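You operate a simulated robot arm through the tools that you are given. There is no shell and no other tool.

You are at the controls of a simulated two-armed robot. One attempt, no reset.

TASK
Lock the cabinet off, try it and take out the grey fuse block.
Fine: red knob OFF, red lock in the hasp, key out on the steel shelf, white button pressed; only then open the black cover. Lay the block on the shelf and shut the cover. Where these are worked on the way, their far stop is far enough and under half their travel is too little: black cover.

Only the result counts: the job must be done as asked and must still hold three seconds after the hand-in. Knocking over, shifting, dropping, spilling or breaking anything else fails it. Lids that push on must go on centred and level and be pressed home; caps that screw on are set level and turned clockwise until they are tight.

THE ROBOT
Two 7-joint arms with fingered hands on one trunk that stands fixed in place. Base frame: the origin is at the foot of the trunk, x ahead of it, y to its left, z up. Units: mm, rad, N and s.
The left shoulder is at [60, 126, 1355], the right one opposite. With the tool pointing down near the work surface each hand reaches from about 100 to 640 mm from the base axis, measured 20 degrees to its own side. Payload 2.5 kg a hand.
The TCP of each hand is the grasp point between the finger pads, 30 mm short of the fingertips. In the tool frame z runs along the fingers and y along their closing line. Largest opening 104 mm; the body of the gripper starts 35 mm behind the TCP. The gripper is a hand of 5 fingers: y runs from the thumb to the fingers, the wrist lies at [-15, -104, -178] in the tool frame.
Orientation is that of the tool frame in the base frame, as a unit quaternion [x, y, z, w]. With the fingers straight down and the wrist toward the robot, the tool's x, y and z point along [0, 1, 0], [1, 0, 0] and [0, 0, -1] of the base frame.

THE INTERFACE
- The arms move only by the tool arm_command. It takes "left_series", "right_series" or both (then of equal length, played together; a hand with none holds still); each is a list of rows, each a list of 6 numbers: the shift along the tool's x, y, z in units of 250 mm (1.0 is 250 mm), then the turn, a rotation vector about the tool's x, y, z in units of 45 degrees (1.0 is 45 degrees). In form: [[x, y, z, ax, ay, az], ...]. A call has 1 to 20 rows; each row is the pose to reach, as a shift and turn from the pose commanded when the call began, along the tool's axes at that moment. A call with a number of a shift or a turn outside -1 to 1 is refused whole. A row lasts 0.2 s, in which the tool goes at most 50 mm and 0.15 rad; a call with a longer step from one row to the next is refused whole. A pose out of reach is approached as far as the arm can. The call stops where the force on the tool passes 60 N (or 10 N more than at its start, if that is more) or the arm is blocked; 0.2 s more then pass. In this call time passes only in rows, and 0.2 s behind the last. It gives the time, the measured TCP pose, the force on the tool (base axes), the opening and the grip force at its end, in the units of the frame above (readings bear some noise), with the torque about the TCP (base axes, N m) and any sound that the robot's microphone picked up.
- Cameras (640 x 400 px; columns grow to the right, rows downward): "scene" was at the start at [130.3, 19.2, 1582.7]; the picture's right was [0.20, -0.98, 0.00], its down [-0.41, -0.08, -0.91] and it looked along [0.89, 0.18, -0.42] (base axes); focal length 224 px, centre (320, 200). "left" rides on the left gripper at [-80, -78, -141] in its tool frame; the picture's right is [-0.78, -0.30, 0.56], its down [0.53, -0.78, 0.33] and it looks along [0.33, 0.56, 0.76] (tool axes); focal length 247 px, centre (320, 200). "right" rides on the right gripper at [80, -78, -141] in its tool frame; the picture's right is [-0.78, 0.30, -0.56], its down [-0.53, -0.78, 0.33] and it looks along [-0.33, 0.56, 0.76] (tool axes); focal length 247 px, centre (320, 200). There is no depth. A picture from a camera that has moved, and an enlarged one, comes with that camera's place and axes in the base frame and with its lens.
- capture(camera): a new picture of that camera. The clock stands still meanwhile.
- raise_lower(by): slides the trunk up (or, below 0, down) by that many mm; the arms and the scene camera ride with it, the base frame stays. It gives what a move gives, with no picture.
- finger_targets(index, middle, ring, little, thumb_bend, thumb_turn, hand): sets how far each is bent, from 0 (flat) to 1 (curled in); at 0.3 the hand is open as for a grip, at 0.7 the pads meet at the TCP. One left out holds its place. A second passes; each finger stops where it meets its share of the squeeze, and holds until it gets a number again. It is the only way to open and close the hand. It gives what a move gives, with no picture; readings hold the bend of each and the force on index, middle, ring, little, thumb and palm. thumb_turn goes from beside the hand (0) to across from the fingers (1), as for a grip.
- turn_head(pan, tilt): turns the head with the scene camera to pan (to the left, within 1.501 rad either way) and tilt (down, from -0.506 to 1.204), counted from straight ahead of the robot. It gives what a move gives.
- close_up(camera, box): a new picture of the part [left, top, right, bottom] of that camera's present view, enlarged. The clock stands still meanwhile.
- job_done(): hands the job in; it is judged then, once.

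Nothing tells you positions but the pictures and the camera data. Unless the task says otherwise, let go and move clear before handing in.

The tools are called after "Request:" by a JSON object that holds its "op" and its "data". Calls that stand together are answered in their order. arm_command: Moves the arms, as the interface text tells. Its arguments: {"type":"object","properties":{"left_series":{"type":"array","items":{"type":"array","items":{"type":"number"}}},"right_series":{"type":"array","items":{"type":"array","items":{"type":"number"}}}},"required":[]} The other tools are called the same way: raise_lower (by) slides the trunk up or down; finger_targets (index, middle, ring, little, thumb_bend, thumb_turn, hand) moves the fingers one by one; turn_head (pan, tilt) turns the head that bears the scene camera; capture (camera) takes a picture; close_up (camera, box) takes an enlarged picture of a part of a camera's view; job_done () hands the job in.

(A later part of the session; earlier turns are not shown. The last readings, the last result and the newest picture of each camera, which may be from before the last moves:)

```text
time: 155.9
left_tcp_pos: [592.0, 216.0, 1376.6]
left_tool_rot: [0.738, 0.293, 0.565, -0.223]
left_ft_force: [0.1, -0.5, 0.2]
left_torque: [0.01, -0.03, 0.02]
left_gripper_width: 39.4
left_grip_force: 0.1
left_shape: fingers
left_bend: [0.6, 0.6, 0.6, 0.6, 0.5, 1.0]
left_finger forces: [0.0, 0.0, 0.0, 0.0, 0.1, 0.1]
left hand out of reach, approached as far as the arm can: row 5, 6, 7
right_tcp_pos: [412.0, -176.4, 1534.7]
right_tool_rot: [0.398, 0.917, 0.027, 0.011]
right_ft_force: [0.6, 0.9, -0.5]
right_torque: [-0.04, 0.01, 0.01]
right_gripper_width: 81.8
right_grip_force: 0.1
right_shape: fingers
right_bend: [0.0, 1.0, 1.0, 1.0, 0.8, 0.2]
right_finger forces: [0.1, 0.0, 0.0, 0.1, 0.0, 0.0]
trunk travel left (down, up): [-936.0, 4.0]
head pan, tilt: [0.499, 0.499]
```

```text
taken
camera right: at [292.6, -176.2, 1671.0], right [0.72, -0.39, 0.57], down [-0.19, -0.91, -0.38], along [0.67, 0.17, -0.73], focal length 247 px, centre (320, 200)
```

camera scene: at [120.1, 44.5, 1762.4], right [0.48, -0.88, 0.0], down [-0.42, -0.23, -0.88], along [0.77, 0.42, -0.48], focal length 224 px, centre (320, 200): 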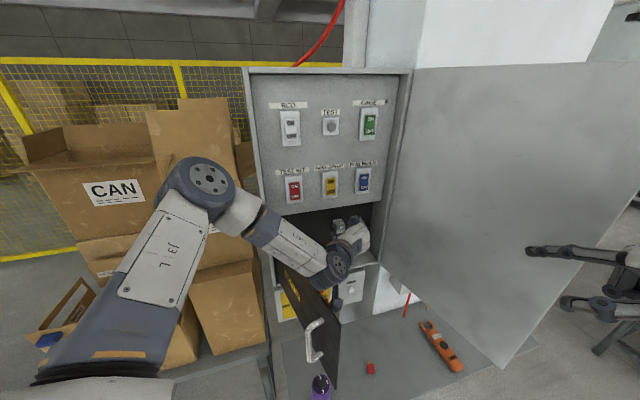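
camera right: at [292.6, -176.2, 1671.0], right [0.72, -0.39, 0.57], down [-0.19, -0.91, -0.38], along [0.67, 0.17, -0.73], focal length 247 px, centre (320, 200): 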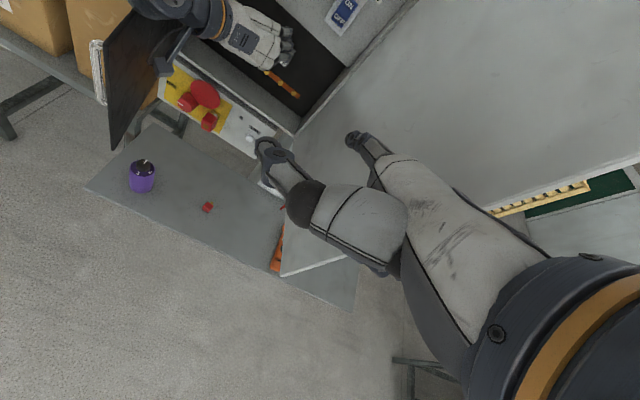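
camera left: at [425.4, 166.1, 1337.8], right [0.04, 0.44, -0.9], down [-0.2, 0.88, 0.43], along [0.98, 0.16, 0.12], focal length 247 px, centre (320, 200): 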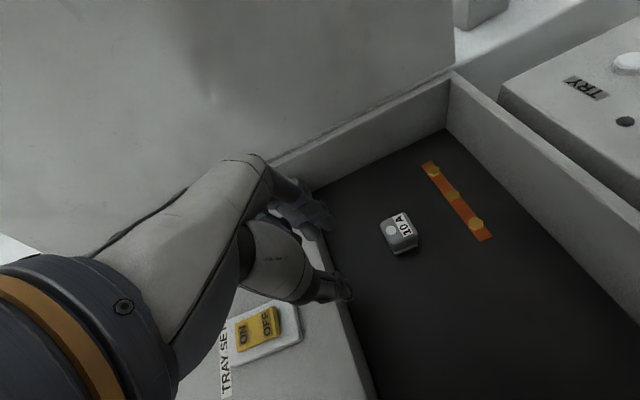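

The hand is right of the cover. I'll move further in and right for wrist clearance before lowering with the trunk.

Request:
{"op": "arm_command", "data": {"left_series": [[0.026, -0.007, 0.046, 0, 0, 0], [0.052, -0.015, 0.091, 0, 0, 0], [0.078, -0.022, 0.137, 0, 0, 0]]}}

Request:
{"op": "raise_lower", "data": {"by": -30}}

Request:
{"op": "close_up", "data": {"camera": "scene", "box": [230, 180, 410, 380]}}

Request:
{"op": "close_up", "data": {"camera": "right", "box": [80, 0, 320, 170]}}

```text
time: 156.7
left_tcp_pos: [616.3, 246.4, 1385.2]
left_tool_rot: [0.739, 0.292, 0.565, -0.223]
left_ft_force: [-0.3, 0.2, 0.3]
left_torque: [0.0, -0.03, -0.01]
left_gripper_width: 39.3
left_grip_force: 0.0
left_shape: fingers
left_bend: [0.6, 0.6, 0.6, 0.6, 0.5, 1.0]
left_finger forces: [0.0, 0.1, 0.0, 0.1, 0.0, 0.1]
right_tcp_pos: [411.8, -175.7, 1534.1]
right_tool_rot: [0.398, 0.917, 0.027, 0.012]
right_ft_force: [-1.2, -0.4, -0.9]
right_torque: [-0.01, 0.0, -0.01]
right_gripper_width: 81.8
right_grip_force: 0.2
right_shape: fingers
right_bend: [0.0, 1.0, 1.0, 1.0, 0.8, 0.2]
right_finger forces: [0.1, 0.0, 0.0, 0.0, 0.1, 0.0]
trunk travel left (down, up): [-936.0, 4.0]
head pan, tilt: [0.499, 0.499]
```

```text
time: 157.5
left_tcp_pos: [615.9, 246.1, 1357.2]
left_tool_rot: [0.738, 0.292, 0.566, -0.223]
left_ft_force: [0.7, -0.4, -0.4]
left_torque: [-0.03, -0.03, 0.03]
left_gripper_width: 39.2
left_grip_force: 0.2
left_shape: fingers
left_bend: [0.6, 0.6, 0.6, 0.6, 0.5, 1.0]
left_finger forces: [0.0, 0.0, 0.0, 0.0, 0.0, 0.1]
right_tcp_pos: [411.3, -175.3, 1505.1]
right_tool_rot: [0.398, 0.917, 0.027, 0.011]
right_ft_force: [0.9, -1.0, 0.2]
right_torque: [-0.02, -0.03, -0.04]
right_gripper_width: 81.4
right_grip_force: 0.1
right_shape: fingers
right_bend: [0.0, 1.0, 1.0, 1.0, 0.8, 0.2]
right_finger forces: [0.0, 0.0, 0.0, 0.1, 0.0, 0.0]
trunk travel left (down, up): [-906.0, 34.0]
head pan, tilt: [0.499, 0.499]
```

```text
2.00 times, centred on (320, 280) of scene
camera zoom: at [119.6, 44.4, 1732.4], right [0.48, -0.88, 0.0], down [-0.42, -0.23, -0.88], along [0.77, 0.42, -0.48], focal length 448 px, centre (320, 40)
```

zoom: 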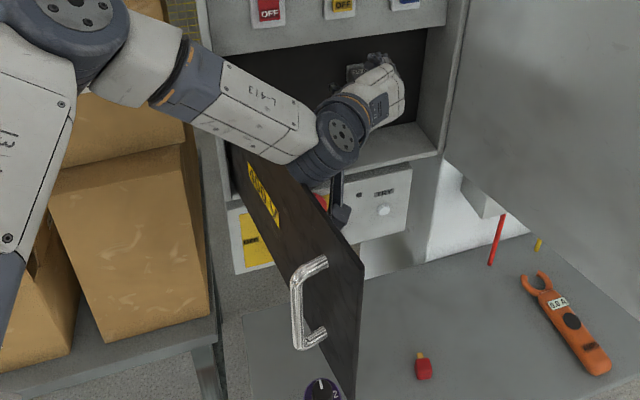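

```text
2.35 times, centred on (200, 85) of right
camera zoom: at [292.1, -176.3, 1641.0], right [0.72, -0.39, 0.57], down [-0.19, -0.91, -0.38], along [0.67, 0.17, -0.73], focal length 581 px, centre (602, 471)
```

zoom: 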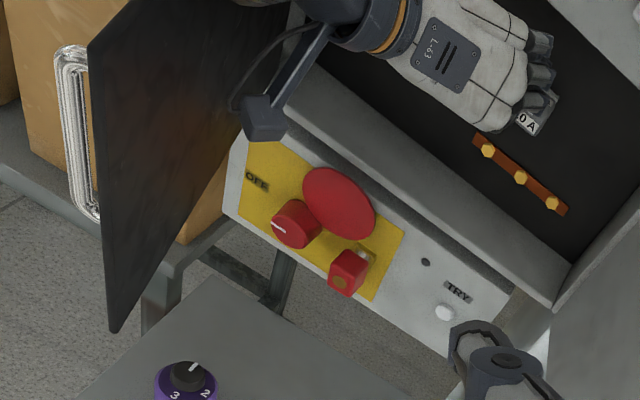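

Excellent: the hand is at the opening with the wrist right of the cover. I'll shift right and in a little, then lower to block height.

Request:
{"op": "arm_command", "data": {"left_series": [[0.012, 0.054, 0.045, 0, 0, 0], [0.024, 0.108, 0.089, 0, 0, 0]]}}

Request:
{"op": "raise_lower", "data": {"by": -43}}

Request:
{"op": "finger_targets", "data": {"hand": "left", "index": 0.42, "middle": 0.42, "ring": 1, "little": 1, "thumb_bend": 0.42, "thumb_turn": 1}}

Request:
{"op": "capture", "data": {"camera": "left"}}

Request:
{"op": "close_up", "data": {"camera": "scene", "box": [230, 160, 410, 360]}}

Request:
{"op": "close_up", "data": {"camera": "right", "box": [180, 0, 340, 90]}}

```text
time: 158.1
left_tcp_pos: [641.5, 247.8, 1366.1]
left_tool_rot: [0.739, 0.293, 0.565, -0.223]
left_ft_force: [0.2, 0.6, -0.6]
left_torque: [-0.02, 0.01, -0.04]
left_gripper_width: 39.2
left_grip_force: 0.0
left_shape: fingers
left_bend: [0.6, 0.6, 0.6, 0.6, 0.5, 1.0]
left_finger forces: [0.0, 0.0, 0.0, 0.1, 0.0, 0.0]
left hand out of reach, approached as far as the arm can: row 2
right_tcp_pos: [411.4, -175.7, 1504.6]
right_tool_rot: [0.398, 0.917, 0.028, 0.011]
right_ft_force: [0.0, -0.1, -0.6]
right_torque: [0.02, 0.04, -0.02]
right_gripper_width: 81.8
right_grip_force: 0.0
right_shape: fingers
right_bend: [0.0, 1.0, 1.0, 1.0, 0.8, 0.2]
right_finger forces: [0.1, 0.0, 0.0, 0.0, 0.1, 0.0]
trunk travel left (down, up): [-906.0, 34.0]
head pan, tilt: [0.499, 0.499]
```

```text
time: 158.9
left_tcp_pos: [642.9, 246.7, 1325.7]
left_tool_rot: [0.737, 0.294, 0.567, -0.222]
left_ft_force: [-0.2, 0.3, 1.2]
left_torque: [0.01, 0.0, 0.0]
left_gripper_width: 39.3
left_grip_force: 0.0
left_shape: fingers
left_bend: [0.6, 0.6, 0.6, 0.6, 0.5, 1.0]
left_finger forces: [0.1, 0.0, 0.1, 0.1, 0.0, 0.0]
right_tcp_pos: [412.2, -176.6, 1461.0]
right_tool_rot: [0.398, 0.917, 0.028, 0.011]
right_ft_force: [-0.1, 0.0, 0.1]
right_torque: [0.01, 0.0, 0.0]
right_gripper_width: 81.4
right_grip_force: 0.1
right_shape: fingers
right_bend: [0.0, 1.0, 1.0, 1.0, 0.8, 0.2]
right_finger forces: [0.1, 0.0, 0.0, 0.1, 0.0, 0.1]
trunk travel left (down, up): [-863.0, 77.0]
head pan, tilt: [0.499, 0.499]
```

```text
time: 159.9
left_tcp_pos: [641.5, 247.5, 1323.9]
left_tool_rot: [0.737, 0.293, 0.566, -0.223]
left_ft_force: [0.2, -0.7, 0.3]
left_torque: [0.0, 0.01, 0.01]
left_gripper_width: 72.0
left_grip_force: 0.0
left_shape: fingers
left_bend: [0.42, 0.42, 1.0, 1.0, 0.42, 0.99]
left_finger forces: [0.0, 0.1, 0.1, 0.1, 0.0, 0.0]
right_tcp_pos: [410.7, -177.2, 1461.9]
right_tool_rot: [0.399, 0.917, 0.028, 0.01]
right_ft_force: [0.5, 0.2, -0.1]
right_torque: [0.0, 0.01, -0.01]
right_gripper_width: 81.4
right_grip_force: 0.0
right_shape: fingers
right_bend: [0.0, 1.0, 1.0, 1.0, 0.8, 0.2]
right_finger forces: [0.0, 0.1, 0.0, 0.0, 0.0, 0.1]
trunk travel left (down, up): [-863.0, 77.0]
head pan, tilt: [0.499, 0.499]
```

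```text
taken
camera left: at [475.6, 196.1, 1284.0], right [0.04, 0.45, -0.89], down [-0.2, 0.88, 0.43], along [0.98, 0.16, 0.13], focal length 247 px, centre (320, 200)
```

left: 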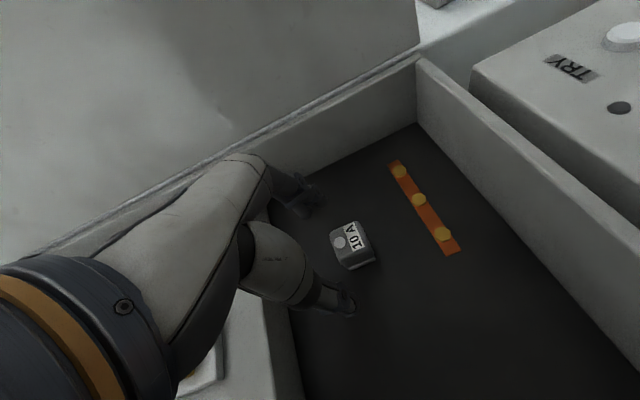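

```text
2.00 times, centred on (320, 260) of scene
camera zoom: at [120.2, 43.0, 1689.6], right [0.48, -0.88, 0.0], down [-0.42, -0.23, -0.88], along [0.77, 0.42, -0.48], focal length 448 px, centre (320, 80)
```

zoom: 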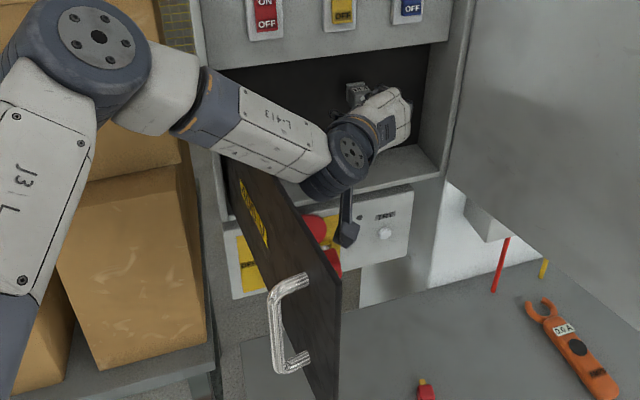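

```text
4.00 times, centred on (260, 45) of right
camera zoom: at [292.7, -177.6, 1597.9], right [0.72, -0.39, 0.57], down [-0.19, -0.91, -0.38], along [0.67, 0.17, -0.73], focal length 988 px, centre (560, 820)
```

zoom: 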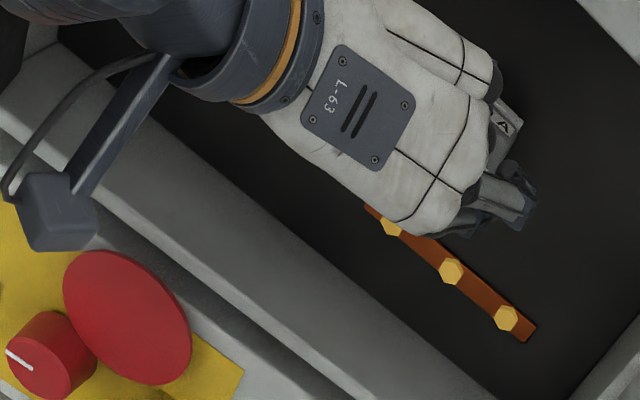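

The hand is right in front of the block. I'll zoom with the left camera to centre the grasp on it.

Request:
{"op": "close_up", "data": {"camera": "left", "box": [250, 150, 430, 330]}}

```text
2.22 times, centred on (340, 240) of left
camera zoom: at [475.6, 196.1, 1284.0], right [0.04, 0.45, -0.89], down [-0.2, 0.88, 0.43], along [0.98, 0.16, 0.13], focal length 549 px, centre (276, 111)
```

zoom: 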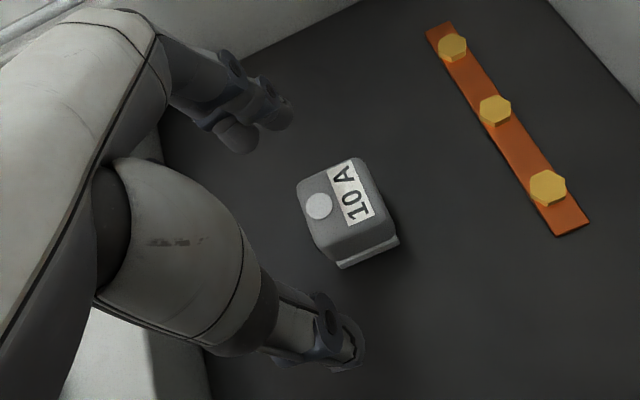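

Block is 14 mm right of centre and slightly low. I'll shift right and down, then advance.

Request:
{"op": "arm_command", "data": {"left_series": [[-0.035, 0.03, 0.02, 0, 0, 0], [-0.052, 0.06, 0.03, 0, 0, 0], [-0.035, 0.06, 0.092, 0, 0, 0], [-0.018, 0.06, 0.15, 0, 0, 0]]}}

Request:
{"op": "close_up", "data": {"camera": "left", "box": [250, 150, 430, 330]}}

Request:
{"op": "close_up", "data": {"camera": "scene", "box": [230, 140, 410, 340]}}

```text
time: 160.9
left_tcp_pos: [657.0, 269.0, 1323.3]
left_tool_rot: [0.739, 0.292, 0.564, -0.226]
left_ft_force: [0.4, -0.7, -0.4]
left_torque: [0.01, 0.02, -0.02]
left_gripper_width: 72.3
left_grip_force: 0.0
left_shape: fingers
left_bend: [0.42, 0.42, 1.0, 1.0, 0.42, 0.99]
left_finger forces: [0.1, 0.0, 0.0, 0.1, 0.0, 0.0]
left hand out of reach, approached as far as the arm can: row 1, 2, 3, 4
right_tcp_pos: [412.2, -178.1, 1460.9]
right_tool_rot: [0.399, 0.917, 0.028, 0.011]
right_ft_force: [0.2, 0.5, -0.2]
right_torque: [0.03, 0.01, 0.03]
right_gripper_width: 81.5
right_grip_force: 0.1
right_shape: fingers
right_bend: [0.0, 1.0, 1.0, 1.0, 0.8, 0.2]
right_finger forces: [0.0, 0.1, 0.1, 0.0, 0.0, 0.0]
trunk travel left (down, up): [-863.0, 77.0]
head pan, tilt: [0.499, 0.499]
```

```text
2.22 times, centred on (340, 240) of left
camera zoom: at [490.3, 219.0, 1284.8], right [0.04, 0.45, -0.89], down [-0.19, 0.88, 0.43], along [0.98, 0.16, 0.12], focal length 549 px, centre (276, 111)
```

zoom: 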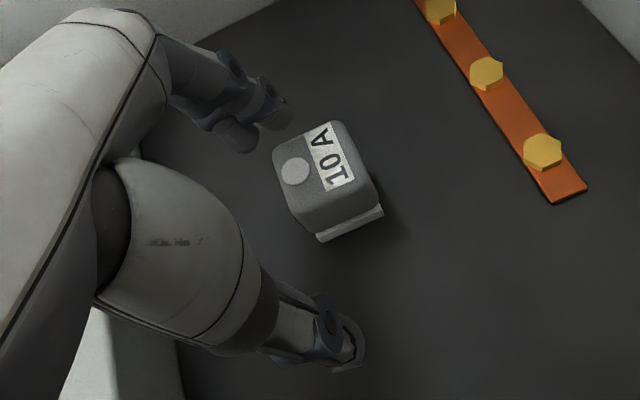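

```text
2.00 times, centred on (320, 240) of scene
camera zoom: at [120.1, 42.1, 1689.3], right [0.48, -0.88, 0.0], down [-0.42, -0.23, -0.88], along [0.77, 0.42, -0.48], focal length 448 px, centre (320, 120)
```

zoom: 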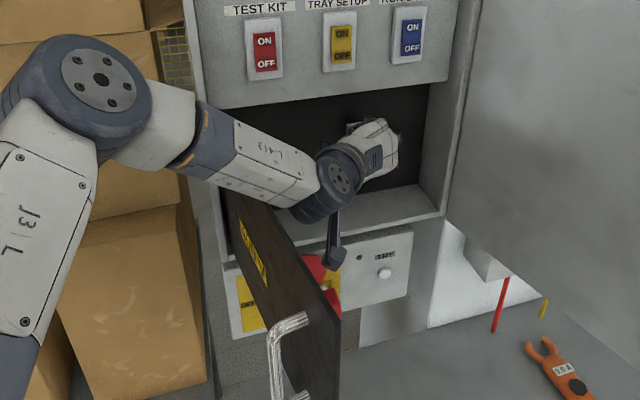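

The wrist is limiting because the forearm comes down too steeply. Lowering the trunk 40 mm while raising the hand relative to it should free it; I'll do that and watch the cover clearance.

Request:
{"op": "raise_lower", "data": {"by": -40}}

Request:
{"op": "arm_command", "data": {"left_series": [[0.05, 0.02, 0.0, 0, 0, 0], [0.1, 0.05, 0.03, 0, 0, 0], [0.132, 0.08, 0.077, 0, 0, 0]]}}

Request:
{"op": "close_up", "data": {"camera": "left", "box": [250, 150, 430, 330]}}

Request:
{"op": "close_up", "data": {"camera": "scene", "box": [230, 120, 410, 320]}}

```text
time: 161.8
left_tcp_pos: [666.9, 264.5, 1344.1]
left_tool_rot: [0.709, 0.307, 0.6, -0.207]
left_ft_force: [0.5, -0.1, -0.1]
left_torque: [-0.02, 0.03, 0.04]
left_gripper_width: 72.5
left_grip_force: 0.1
left_shape: fingers
left_bend: [0.42, 0.42, 1.0, 1.0, 0.42, 0.99]
left_finger forces: [0.0, 0.0, 0.0, 0.1, 0.0, 0.0]
right_tcp_pos: [405.6, -182.7, 1423.6]
right_tool_rot: [0.399, 0.917, 0.031, 0.013]
right_ft_force: [0.6, 0.7, -0.6]
right_torque: [0.0, 0.03, 0.0]
right_gripper_width: 81.4
right_grip_force: 0.1
right_shape: fingers
right_bend: [0.0, 1.0, 1.0, 1.0, 0.8, 0.2]
right_finger forces: [0.0, 0.0, 0.0, 0.0, 0.0, 0.0]
trunk travel left (down, up): [-823.0, 117.0]
head pan, tilt: [0.499, 0.499]
```

```text
time: 162.6
left_tcp_pos: [681.7, 266.9, 1322.8]
left_tool_rot: [0.738, 0.29, 0.568, -0.22]
left_ft_force: [-0.2, 0.0, -0.1]
left_torque: [0.02, -0.02, -0.03]
left_gripper_width: 72.3
left_grip_force: 0.1
left_shape: fingers
left_bend: [0.42, 0.42, 1.0, 1.0, 0.42, 0.99]
left_finger forces: [0.1, 0.1, 0.1, 0.0, 0.0, 0.0]
left hand out of reach, approached as far as the arm can: row 3
right_tcp_pos: [408.7, -184.9, 1419.2]
right_tool_rot: [0.398, 0.917, 0.031, 0.011]
right_ft_force: [-0.1, 1.0, 0.6]
right_torque: [-0.01, 0.03, 0.0]
right_gripper_width: 81.8
right_grip_force: 0.1
right_shape: fingers
right_bend: [0.0, 1.0, 1.0, 1.0, 0.8, 0.2]
right_finger forces: [0.0, 0.1, 0.0, 0.1, 0.0, 0.0]
trunk travel left (down, up): [-823.0, 117.0]
head pan, tilt: [0.499, 0.499]
```

```text
2.22 times, centred on (340, 240) of left
camera zoom: at [515.0, 217.4, 1281.5], right [0.05, 0.44, -0.89], down [-0.19, 0.88, 0.43], along [0.98, 0.15, 0.13], focal length 549 px, centre (276, 111)
```

zoom: 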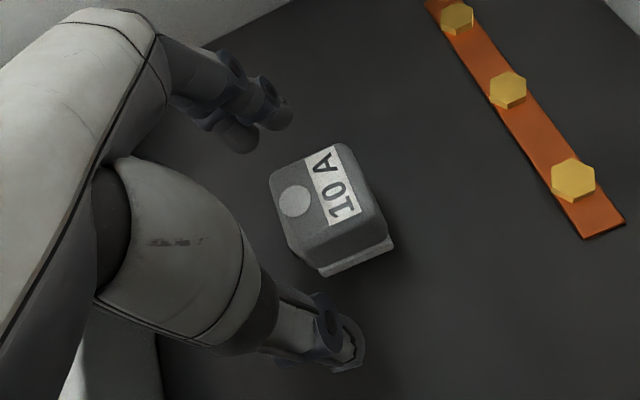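

```text
2.00 times, centred on (320, 220) of scene
camera zoom: at [116.7, 35.4, 1648.1], right [0.48, -0.88, 0.0], down [-0.42, -0.22, -0.88], along [0.77, 0.42, -0.47], focal length 448 px, centre (320, 160)
```

zoom: 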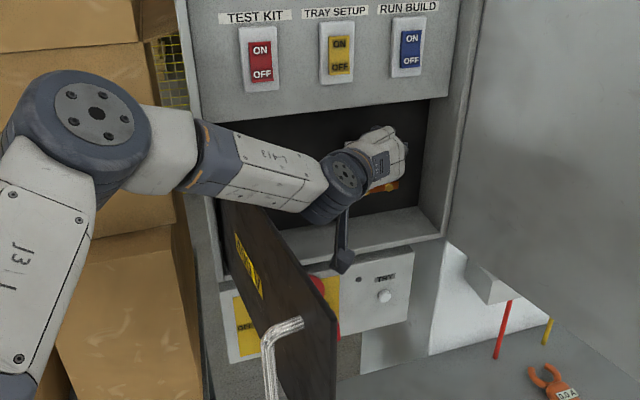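

The scene camera has shifted, which tells me the forearm is leaning on the cover. I'll raise the trunk 25 mm to relieve that and re-check.

Request:
{"op": "raise_lower", "data": {"by": 25}}

Request:
{"op": "close_up", "data": {"camera": "left", "box": [250, 150, 430, 330]}}

Request:
{"op": "close_up", "data": {"camera": "scene", "box": [230, 140, 410, 340]}}

Request:
{"op": "close_up", "data": {"camera": "right", "box": [60, 0, 300, 130]}}

```text
time: 163.3
left_tcp_pos: [684.6, 277.4, 1339.1]
left_tool_rot: [0.739, 0.292, 0.564, -0.224]
left_ft_force: [-0.6, -0.2, -0.2]
left_torque: [0.01, -0.01, 0.02]
left_gripper_width: 72.5
left_grip_force: 0.1
left_shape: fingers
left_bend: [0.42, 0.42, 1.0, 1.0, 0.42, 0.99]
left_finger forces: [0.1, 0.0, 0.0, 0.0, 0.0, 0.0]
right_tcp_pos: [411.3, -177.2, 1446.0]
right_tool_rot: [0.398, 0.917, 0.028, 0.011]
right_ft_force: [0.4, 0.1, -0.9]
right_torque: [0.01, 0.01, -0.01]
right_gripper_width: 81.7
right_grip_force: 0.1
right_shape: fingers
right_bend: [0.0, 1.0, 1.0, 1.0, 0.8, 0.2]
right_finger forces: [0.1, 0.0, 0.1, 0.0, 0.1, 0.0]
trunk travel left (down, up): [-848.0, 92.0]
head pan, tilt: [0.499, 0.499]
```

```text
2.22 times, centred on (340, 240) of left
camera zoom: at [516.6, 226.9, 1301.1], right [0.04, 0.45, -0.89], down [-0.19, 0.88, 0.43], along [0.98, 0.16, 0.12], focal length 549 px, centre (276, 111)
```

zoom: 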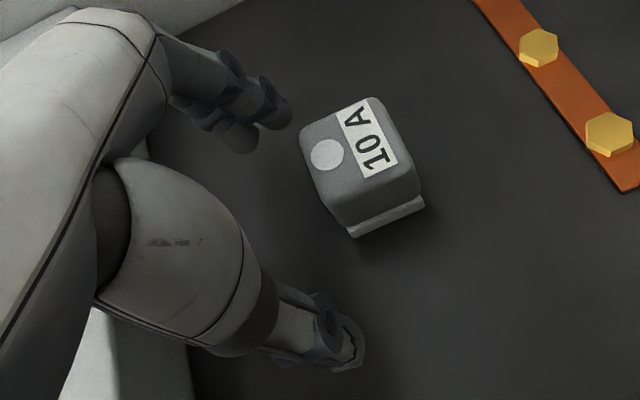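

```text
2.00 times, centred on (320, 240) of scene
camera zoom: at [120.3, 42.9, 1674.3], right [0.48, -0.88, 0.0], down [-0.42, -0.23, -0.88], along [0.77, 0.42, -0.48], focal length 448 px, centre (320, 120)
```

zoom: 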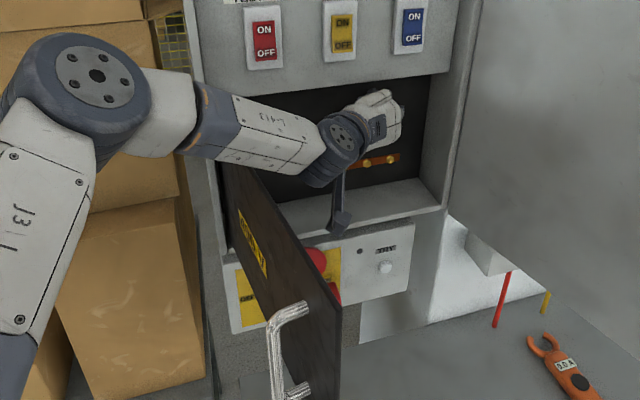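

```text
2.67 times, centred on (180, 65) of right
camera zoom: at [292.8, -177.7, 1582.5], right [0.72, -0.39, 0.57], down [-0.19, -0.91, -0.38], along [0.67, 0.17, -0.73], focal length 659 px, centre (693, 560)
```

zoom: 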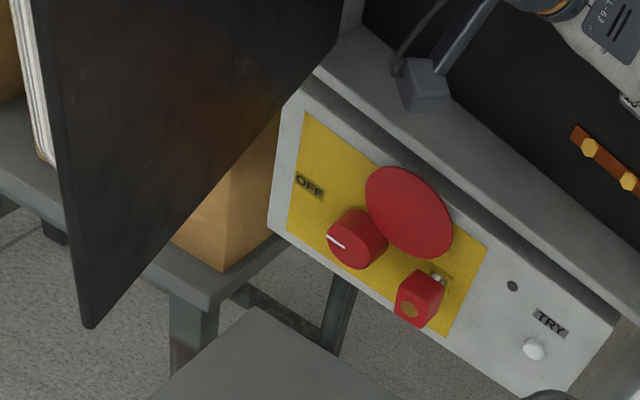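

That relieved it, and the hand is actually deeper now. I'll lower the hand itself 27 mm and shift right 8 mm to straddle the block.

Request:
{"op": "arm_command", "data": {"left_series": [[-0.035, 0.011, 0.009, 0, 0, 0], [-0.07, 0.022, 0.019, 0, 0, 0], [-0.104, 0.032, 0.028, 0, 0, 0]]}}

Request:
{"op": "close_up", "data": {"camera": "left", "box": [250, 150, 430, 330]}}

Request:
{"op": "close_up", "data": {"camera": "scene", "box": [230, 140, 410, 340]}}

```text
time: 164.1
left_tcp_pos: [672.7, 278.5, 1326.1]
left_tool_rot: [0.739, 0.292, 0.565, -0.223]
left_ft_force: [0.1, 0.2, -0.1]
left_torque: [-0.01, 0.02, -0.01]
left_gripper_width: 72.4
left_grip_force: 0.1
left_shape: fingers
left_bend: [0.42, 0.42, 1.0, 1.0, 0.42, 0.99]
left_finger forces: [0.0, 0.0, 0.0, 0.1, 0.0, 0.0]
left hand out of reach, approached as far as the arm can: row 1, 2, 3
right_tcp_pos: [410.5, -176.2, 1446.7]
right_tool_rot: [0.398, 0.917, 0.027, 0.012]
right_ft_force: [0.4, -0.2, 0.0]
right_torque: [0.0, 0.02, -0.01]
right_gripper_width: 81.9
right_grip_force: 0.0
right_shape: fingers
right_bend: [0.0, 1.0, 1.0, 1.0, 0.8, 0.2]
right_finger forces: [0.1, 0.0, 0.0, 0.0, 0.0, 0.0]
trunk travel left (down, up): [-848.0, 92.0]
head pan, tilt: [0.499, 0.499]
```

```text
2.22 times, centred on (340, 240) of left
camera zoom: at [506.3, 228.0, 1286.4], right [0.04, 0.44, -0.9], down [-0.19, 0.88, 0.43], along [0.98, 0.16, 0.12], focal length 549 px, centre (276, 111)
```

zoom: 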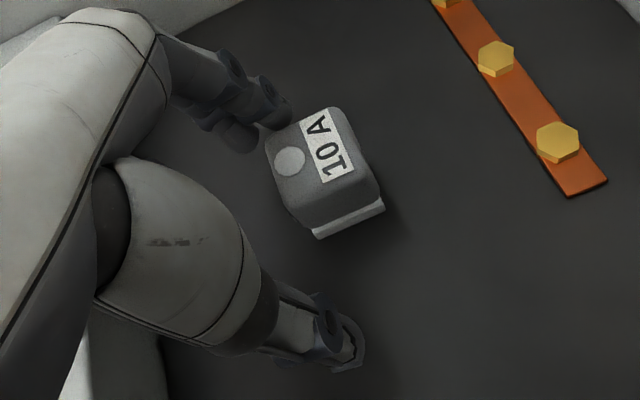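

```text
2.00 times, centred on (320, 240) of scene
camera zoom: at [119.5, 44.2, 1674.5], right [0.48, -0.88, 0.0], down [-0.42, -0.23, -0.88], along [0.77, 0.42, -0.48], focal length 448 px, centre (320, 120)
```

zoom: 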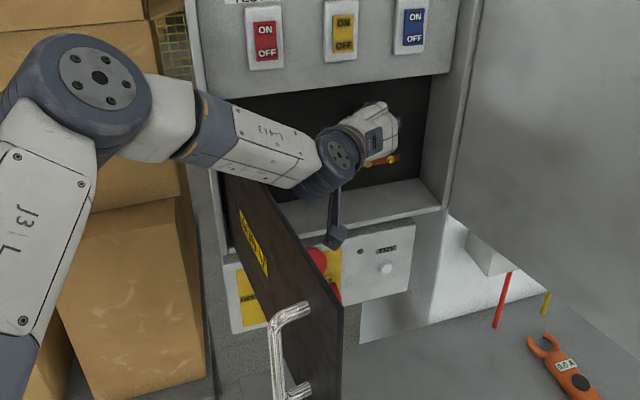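

The wrist limit keeps the hand slightly high and left. A 10° clockwise yaw and a touch more downward pitch should relieve it; I'll try that at the same target point.

Request:
{"op": "arm_command", "data": {"left_series": [[0, 0, 0, -0.0717, -0.037, 0.0193], [0, 0, 0, -0.1433, -0.074, 0.0387], [0, 0, 0, -0.215, -0.111, 0.058]]}}

Request:
{"op": "close_up", "data": {"camera": "left", "box": [250, 150, 430, 330]}}

Request:
{"op": "close_up", "data": {"camera": "scene", "box": [230, 140, 410, 340]}}

```text
time: 164.9
left_tcp_pos: [674.4, 274.4, 1327.8]
left_tool_rot: [0.785, 0.236, 0.551, -0.158]
left_ft_force: [-0.7, 0.5, 0.7]
left_torque: [-0.02, 0.03, 0.0]
left_gripper_width: 72.3
left_grip_force: 0.2
left_shape: fingers
left_bend: [0.42, 0.42, 1.0, 1.0, 0.42, 0.99]
left_finger forces: [0.0, 0.0, 0.0, 0.0, 0.0, 0.0]
right_tcp_pos: [411.1, -178.1, 1446.1]
right_tool_rot: [0.398, 0.917, 0.028, 0.011]
right_ft_force: [0.3, 0.3, -0.5]
right_torque: [0.0, 0.0, 0.0]
right_gripper_width: 81.6
right_grip_force: 0.1
right_shape: fingers
right_bend: [0.0, 1.0, 1.0, 1.0, 0.8, 0.2]
right_finger forces: [0.0, 0.1, 0.0, 0.0, 0.1, 0.0]
trunk travel left (down, up): [-848.0, 92.0]
head pan, tilt: [0.499, 0.499]
```

```text
2.22 times, centred on (340, 240) of left
camera zoom: at [498.2, 252.3, 1301.3], right [0.06, 0.38, -0.92], down [-0.01, 0.92, 0.38], along [1.0, -0.01, 0.06], focal length 549 px, centre (276, 111)
```

zoom: 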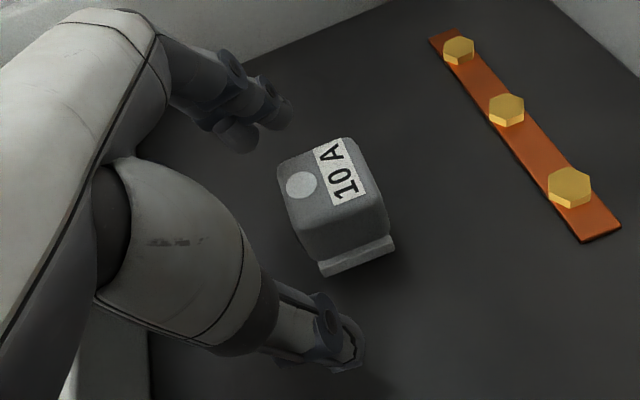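

```text
2.00 times, centred on (320, 240) of scene
camera zoom: at [119.9, 40.8, 1674.7], right [0.48, -0.88, 0.0], down [-0.42, -0.23, -0.88], along [0.77, 0.42, -0.48], focal length 448 px, centre (320, 120)
```

zoom: 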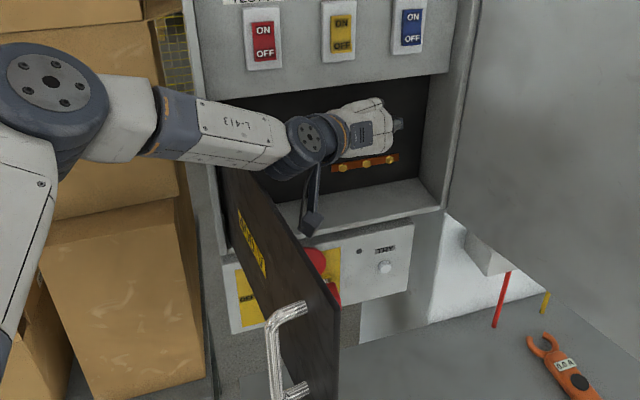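

This pose is freer. The block front is at tool (−15, 4, 28), so I'll shift accordingly to bring it between the pads.

Request:
{"op": "arm_command", "data": {"left_series": [[-0.028, 0.008, 0.0, 0, 0, 0], [-0.056, 0.016, 0.02, 0, 0, 0], [-0.056, 0.016, 0.052, 0, 0, 0]]}}

Request:
{"op": "close_up", "data": {"camera": "left", "box": [250, 150, 430, 330]}}

Request:
{"op": "close_up", "data": {"camera": "scene", "box": [230, 140, 410, 340]}}

```text
time: 165.7
left_tcp_pos: [682.8, 268.1, 1316.7]
left_tool_rot: [0.782, 0.234, 0.555, -0.158]
left_ft_force: [-0.3, 0.2, -0.3]
left_torque: [-0.01, 0.02, -0.01]
left_gripper_width: 72.7
left_grip_force: 0.1
left_shape: fingers
left_bend: [0.42, 0.42, 1.0, 1.0, 0.42, 0.99]
left_finger forces: [0.0, 0.0, 0.1, 0.0, 0.0, 0.0]
right_tcp_pos: [409.3, -184.2, 1445.0]
right_tool_rot: [0.399, 0.916, 0.031, 0.012]
right_ft_force: [0.7, -0.1, -0.3]
right_torque: [0.01, 0.03, 0.01]
right_gripper_width: 81.7
right_grip_force: 0.0
right_shape: fingers
right_bend: [0.0, 1.0, 1.0, 1.0, 0.8, 0.2]
right_finger forces: [0.0, 0.0, 0.1, 0.0, 0.1, 0.0]
trunk travel left (down, up): [-848.0, 92.0]
head pan, tilt: [0.499, 0.499]
```

```text
2.22 times, centred on (340, 240) of left
camera zoom: at [505.9, 246.9, 1289.0], right [0.07, 0.38, -0.92], down [-0.01, 0.92, 0.38], along [1.0, -0.02, 0.07], focal length 549 px, centre (276, 111)
```

zoom: 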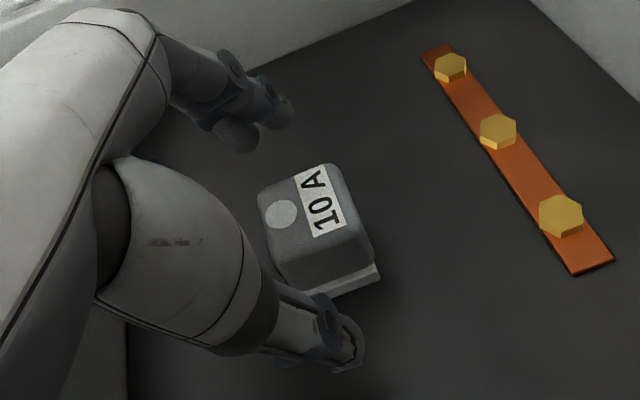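

```text
2.00 times, centred on (320, 240) of scene
camera zoom: at [116.7, 35.4, 1675.0], right [0.48, -0.88, 0.0], down [-0.42, -0.22, -0.88], along [0.77, 0.42, -0.47], focal length 448 px, centre (320, 120)
```

zoom: 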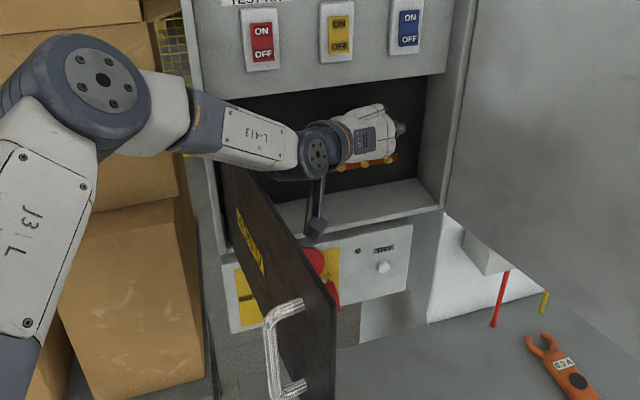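

Now it's well centred: block front at about tool (−8, 0, 22). I'll try to go 10 mm deeper for a better overlap.

Request:
{"op": "arm_command", "data": {"left_series": [[0, 0, 0.02, 0, 0, 0], [-0.004, 0, 0.044, 0, 0, 0]]}}

Request:
{"op": "close_up", "data": {"camera": "left", "box": [250, 150, 430, 330]}}

```text
time: 166.3
left_tcp_pos: [684.3, 271.6, 1315.6]
left_tool_rot: [0.784, 0.233, 0.553, -0.158]
left_ft_force: [0.0, 1.4, -0.8]
left_torque: [0.01, -0.01, 0.01]
left_gripper_width: 72.5
left_grip_force: 0.0
left_shape: fingers
left_bend: [0.42, 0.42, 1.0, 1.0, 0.42, 0.99]
left_finger forces: [0.0, 0.0, 0.0, 0.1, 0.0, 0.0]
left hand out of reach, approached as far as the arm can: row 1, 2
right_tcp_pos: [411.0, -185.4, 1444.6]
right_tool_rot: [0.398, 0.917, 0.032, 0.01]
right_ft_force: [-0.4, -0.7, 0.2]
right_torque: [-0.03, 0.04, 0.0]
right_gripper_width: 81.3
right_grip_force: 0.0
right_shape: fingers
right_bend: [0.0, 1.0, 1.0, 1.0, 0.8, 0.2]
right_finger forces: [0.0, 0.1, 0.0, 0.0, 0.0, 0.0]
trunk travel left (down, up): [-848.0, 92.0]
head pan, tilt: [0.499, 0.499]
```

```text
2.22 times, centred on (340, 240) of left
camera zoom: at [508.7, 250.9, 1287.9], right [0.07, 0.38, -0.92], down [-0.01, 0.92, 0.38], along [1.0, -0.02, 0.06], focal length 549 px, centre (276, 111)
```

zoom: 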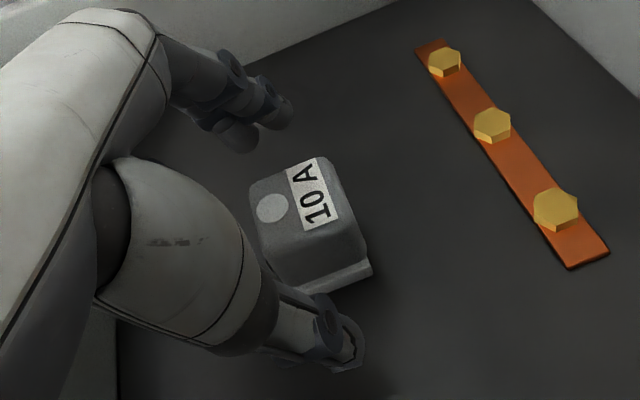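

Overlap is about 12 mm and nicely centred. I'll close index, middle and thumb on the block.

Request:
{"op": "finger_targets", "data": {"hand": "left", "index": 0.75, "middle": 0.75, "thumb_bend": 0.75}}

Request:
{"op": "close_up", "data": {"camera": "left", "box": [250, 150, 430, 330]}}

```text
time: 167.3
left_tcp_pos: [685.6, 271.4, 1316.1]
left_tool_rot: [0.783, 0.232, 0.555, -0.158]
left_ft_force: [-2.3, -5.9, 0.5]
left_torque: [0.0, 0.03, -0.1]
left_gripper_width: 30.0
left_grip_force: 16.0
left_shape: fingers
left_bend: [0.58, 0.59, 1.0, 1.0, 0.61, 1.0]
left_finger forces: [8.5, 8.7, 0.0, 0.0, 14.9, 0.0]
right_tcp_pos: [410.8, -186.1, 1445.4]
right_tool_rot: [0.399, 0.916, 0.032, 0.01]
right_ft_force: [0.2, 0.2, 0.6]
right_torque: [-0.01, 0.02, 0.01]
right_gripper_width: 81.9
right_grip_force: 0.0
right_shape: fingers
right_bend: [0.0, 1.0, 1.0, 1.0, 0.8, 0.2]
right_finger forces: [0.1, 0.1, 0.1, 0.0, 0.0, 0.0]
trunk travel left (down, up): [-848.0, 92.0]
head pan, tilt: [0.499, 0.499]
```

```text
2.22 times, centred on (340, 240) of left
camera zoom: at [509.1, 251.5, 1288.0], right [0.07, 0.38, -0.92], down [-0.01, 0.92, 0.38], along [1.0, -0.02, 0.07], focal length 549 px, centre (276, 111)
```

zoom: 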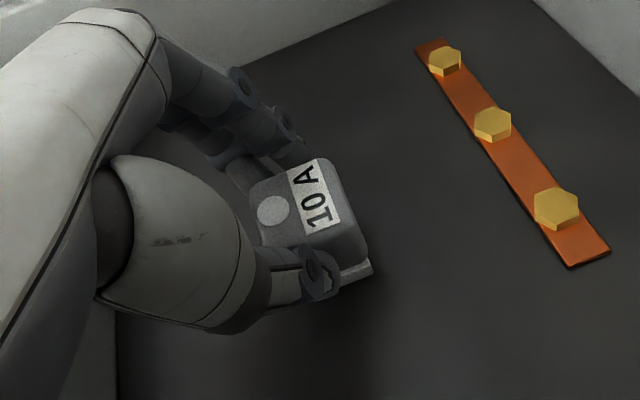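

A firm three-finger grip at 30 mm width. I'll pull straight out in small steps.

Request:
{"op": "arm_command", "data": {"left_series": [[-0.0068, 0.0036, -0.0185, 0, 0, 0], [-0.0136, 0.0071, -0.037, 0, 0, 0], [-0.0204, 0.0107, -0.0554, 0, 0, 0], [-0.0272, 0.0143, -0.0739, 0, 0, 0]]}}

Request:
{"op": "close_up", "data": {"camera": "left", "box": [250, 150, 430, 330]}}

```text
time: 168.3
left_tcp_pos: [686.4, 272.8, 1319.2]
left_tool_rot: [0.778, 0.241, 0.558, -0.158]
left_ft_force: [2.2, -2.7, -9.2]
left_torque: [-0.1, 0.32, -0.18]
left_gripper_width: 29.6
left_grip_force: 14.7
left_shape: fingers
left_bend: [0.57, 0.59, 1.0, 1.0, 0.62, 1.0]
left_finger forces: [8.3, 8.4, 0.0, 0.0, 13.4, 0.0]
right_tcp_pos: [422.3, -177.0, 1444.3]
right_tool_rot: [0.399, 0.917, 0.026, 0.007]
right_ft_force: [0.5, -0.7, -0.4]
right_torque: [0.01, -0.02, 0.0]
right_gripper_width: 81.5
right_grip_force: 0.1
right_shape: fingers
right_bend: [0.0, 1.0, 1.0, 1.0, 0.8, 0.2]
right_finger forces: [0.0, 0.0, 0.0, 0.0, 0.0, 0.0]
trunk travel left (down, up): [-848.0, 92.0]
head pan, tilt: [0.499, 0.499]
```

```text
2.22 times, centred on (340, 240) of left
camera zoom: at [509.8, 249.2, 1289.5], right [0.08, 0.38, -0.92], down [-0.02, 0.92, 0.38], along [1.0, -0.01, 0.08], focal length 549 px, centre (276, 111)
```

zoom: 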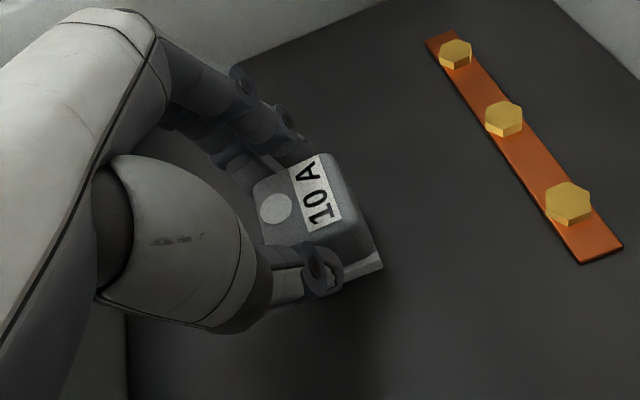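

The commanded point was deeper than the hand actually was, so that only took up slack. I'll continue pulling.

Request:
{"op": "arm_command", "data": {"left_series": [[-0.0068, 0.0036, -0.0185, 0, 0, 0], [-0.0136, 0.0071, -0.037, 0, 0, 0], [-0.0204, 0.0107, -0.0554, 0, 0, 0]]}}

Request:
{"op": "close_up", "data": {"camera": "left", "box": [250, 150, 430, 330]}}

Request:
{"op": "close_up", "data": {"camera": "scene", "box": [230, 140, 410, 340]}}

```text
time: 169.1
left_tcp_pos: [675.3, 259.7, 1322.1]
left_tool_rot: [0.776, 0.24, 0.561, -0.158]
left_ft_force: [-0.2, -0.9, 0.5]
left_torque: [-0.02, 0.04, -0.01]
left_gripper_width: 29.6
left_grip_force: 15.3
left_shape: fingers
left_bend: [0.58, 0.6, 1.0, 1.0, 0.62, 1.0]
left_finger forces: [8.0, 7.3, 0.0, 0.1, 15.4, 0.1]
right_tcp_pos: [422.4, -179.3, 1441.5]
right_tool_rot: [0.398, 0.917, 0.027, 0.006]
right_ft_force: [-0.5, 0.3, 0.0]
right_torque: [0.02, 0.01, -0.04]
right_gripper_width: 81.6
right_grip_force: 0.1
right_shape: fingers
right_bend: [0.0, 1.0, 1.0, 1.0, 0.8, 0.2]
right_finger forces: [0.0, 0.0, 0.0, 0.0, 0.0, 0.0]
trunk travel left (down, up): [-848.0, 92.0]
head pan, tilt: [0.499, 0.499]
```

```text
2.22 times, centred on (340, 240) of left
camera zoom: at [500.9, 236.1, 1290.5], right [0.08, 0.38, -0.92], down [-0.03, 0.92, 0.38], along [1.0, -0.01, 0.09], focal length 549 px, centre (276, 111)
```

zoom: 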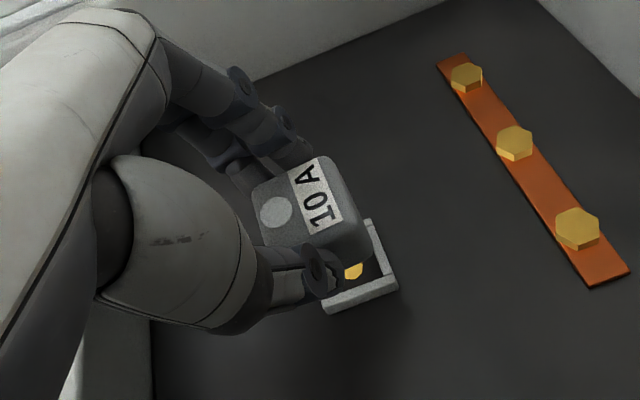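

```text
2.00 times, centred on (320, 240) of scene
camera zoom: at [133.2, 40.3, 1673.2], right [0.48, -0.88, -0.01], down [-0.43, -0.23, -0.87], along [0.77, 0.42, -0.48], focal length 448 px, centre (320, 120)
```

zoom: 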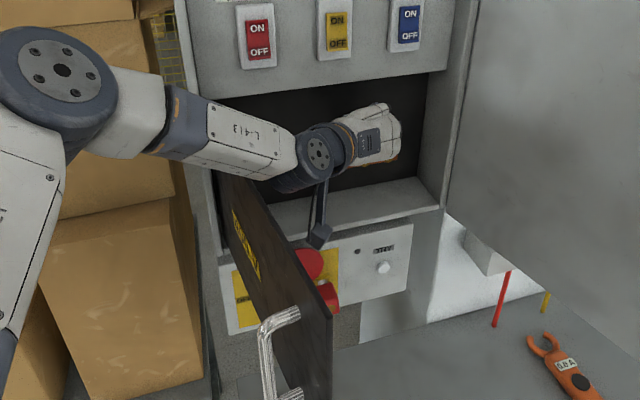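

The block is out of its socket and in my fingers. The trunk is being tugged because the forearm is catching on the cover's top edge, so I'll raise slightly and keep withdrawing.

Request:
{"op": "raise_lower", "data": {"by": 12}}

Request:
{"op": "arm_command", "data": {"left_series": [[-0.0068, 0.0036, -0.0185, 0, 0, 0], [-0.0136, 0.0071, -0.037, 0, 0, 0], [-0.0204, 0.0107, -0.0554, 0, 0, 0], [-0.0272, 0.0143, -0.0739, 0, 0, 0]]}}

Request:
{"op": "close_up", "data": {"camera": "scene", "box": [200, 120, 410, 340]}}

Request:
{"op": "close_up", "data": {"camera": "left", "box": [200, 130, 440, 330]}}

```text
time: 169.7
left_tcp_pos: [662.6, 256.6, 1320.1]
left_tool_rot: [0.785, 0.235, 0.551, -0.159]
left_ft_force: [-0.3, -1.0, -0.4]
left_torque: [-0.02, -0.02, -0.01]
left_gripper_width: 29.8
left_grip_force: 15.0
left_shape: fingers
left_bend: [0.58, 0.6, 1.0, 1.0, 0.62, 1.0]
left_finger forces: [7.9, 7.3, 0.0, 0.0, 15.3, 0.0]
right_tcp_pos: [415.6, -180.0, 1456.9]
right_tool_rot: [0.399, 0.916, 0.029, 0.007]
right_ft_force: [0.3, 0.1, 0.7]
right_torque: [-0.01, -0.02, -0.02]
right_gripper_width: 81.6
right_grip_force: 0.1
right_shape: fingers
right_bend: [0.0, 1.0, 1.0, 1.0, 0.8, 0.2]
right_finger forces: [0.0, 0.0, 0.0, 0.1, 0.0, 0.0]
trunk travel left (down, up): [-860.0, 80.0]
head pan, tilt: [0.499, 0.499]
```

```text
time: 170.7
left_tcp_pos: [654.3, 248.3, 1325.3]
left_tool_rot: [0.781, 0.239, 0.555, -0.16]
left_ft_force: [-0.5, -0.4, -0.4]
left_torque: [-0.02, 0.0, -0.04]
left_gripper_width: 29.7
left_grip_force: 15.4
left_shape: fingers
left_bend: [0.58, 0.6, 1.0, 1.0, 0.62, 1.0]
left_finger forces: [8.0, 7.3, 0.1, 0.0, 15.3, 0.1]
right_tcp_pos: [419.5, -176.7, 1455.9]
right_tool_rot: [0.399, 0.917, 0.027, 0.009]
right_ft_force: [0.7, 0.1, -0.3]
right_torque: [-0.01, 0.0, 0.02]
right_gripper_width: 81.5
right_grip_force: 0.1
right_shape: fingers
right_bend: [0.0, 1.0, 1.0, 1.0, 0.8, 0.2]
right_finger forces: [0.1, 0.0, 0.0, 0.0, 0.1, 0.0]
trunk travel left (down, up): [-860.0, 80.0]
head pan, tilt: [0.499, 0.499]
```

```text
1.82 times, centred on (305, 230) of scene
camera zoom: at [129.3, 43.1, 1685.9], right [0.48, -0.88, 0.0], down [-0.43, -0.23, -0.88], along [0.77, 0.42, -0.48], focal length 407 px, centre (347, 146)
```

zoom: 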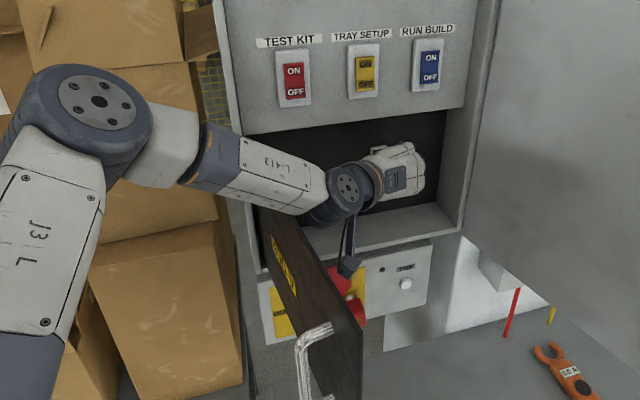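

```text
2.00 times, centred on (320, 230) of left
camera zoom: at [479.2, 224.6, 1297.5], right [0.07, 0.38, -0.92], down [-0.02, 0.92, 0.38], along [1.0, -0.01, 0.07], focal length 494 px, centre (320, 140)
```

zoom: 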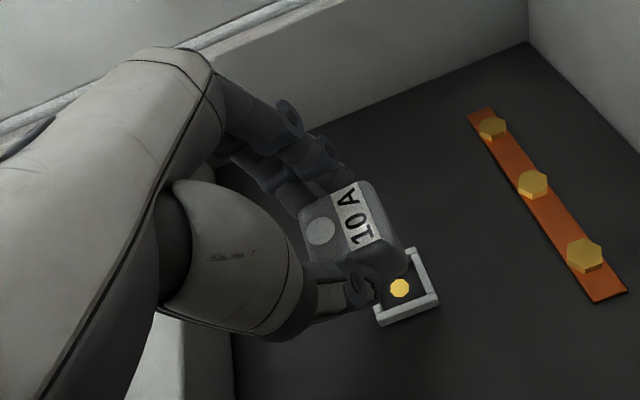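

The block is clear of its socket. Its rear is still under the opening's lip, so I'll alternate small raises with further withdrawal.

Request:
{"op": "raise_lower", "data": {"by": 10}}

Request:
{"op": "arm_command", "data": {"left_series": [[-0.0136, 0.0071, -0.037, 0, 0, 0], [-0.0272, 0.0143, -0.0739, 0, 0, 0], [-0.0408, 0.0214, -0.1109, 0, 0, 0]]}}

Request:
{"op": "capture", "data": {"camera": "scene"}}

```text
time: 171.3
left_tcp_pos: [643.4, 244.6, 1327.2]
left_tool_rot: [0.787, 0.235, 0.547, -0.161]
left_ft_force: [0.5, -0.5, -0.5]
left_torque: [0.02, 0.02, 0.01]
left_gripper_width: 29.4
left_grip_force: 14.8
left_shape: fingers
left_bend: [0.58, 0.6, 1.0, 1.0, 0.62, 1.0]
left_finger forces: [8.0, 7.4, 0.1, 0.1, 15.2, 0.0]
right_tcp_pos: [413.1, -178.0, 1467.6]
right_tool_rot: [0.398, 0.917, 0.028, 0.012]
right_ft_force: [0.1, -0.7, -0.1]
right_torque: [-0.02, 0.03, 0.0]
right_gripper_width: 81.4
right_grip_force: 0.1
right_shape: fingers
right_bend: [0.0, 1.0, 1.0, 1.0, 0.8, 0.2]
right_finger forces: [0.0, 0.0, 0.0, 0.0, 0.0, 0.1]
trunk travel left (down, up): [-870.0, 70.0]
head pan, tilt: [0.499, 0.499]
```

```text
time: 172.1
left_tcp_pos: [628.3, 227.5, 1330.4]
left_tool_rot: [0.784, 0.238, 0.55, -0.16]
left_ft_force: [0.1, 0.7, 0.2]
left_torque: [-0.01, 0.05, -0.01]
left_gripper_width: 29.6
left_grip_force: 15.4
left_shape: fingers
left_bend: [0.58, 0.6, 1.0, 1.0, 0.62, 1.0]
left_finger forces: [8.0, 7.3, 0.0, 0.0, 15.3, 0.1]
right_tcp_pos: [417.1, -175.8, 1465.9]
right_tool_rot: [0.398, 0.917, 0.028, 0.01]
right_ft_force: [-0.2, -0.1, -0.9]
right_torque: [0.0, 0.0, 0.01]
right_gripper_width: 81.6
right_grip_force: 0.0
right_shape: fingers
right_bend: [0.0, 1.0, 1.0, 1.0, 0.8, 0.2]
right_finger forces: [0.0, 0.0, 0.1, 0.0, 0.0, 0.0]
trunk travel left (down, up): [-870.0, 70.0]
head pan, tilt: [0.499, 0.499]
```

```text
taken
camera scene: at [125.4, 44.3, 1696.2], right [0.48, -0.88, 0.0], down [-0.42, -0.23, -0.88], along [0.77, 0.42, -0.48], focal length 224 px, centre (320, 200)
```

scene: 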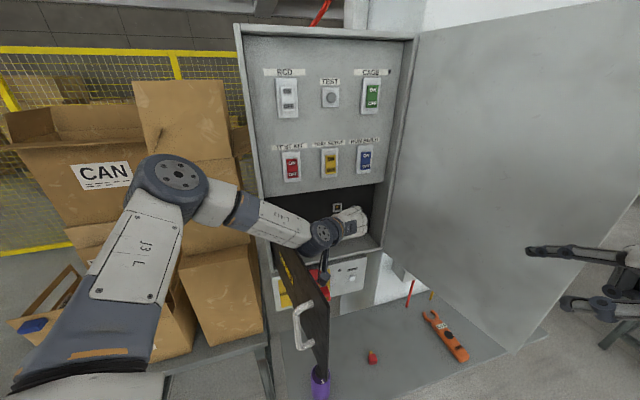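

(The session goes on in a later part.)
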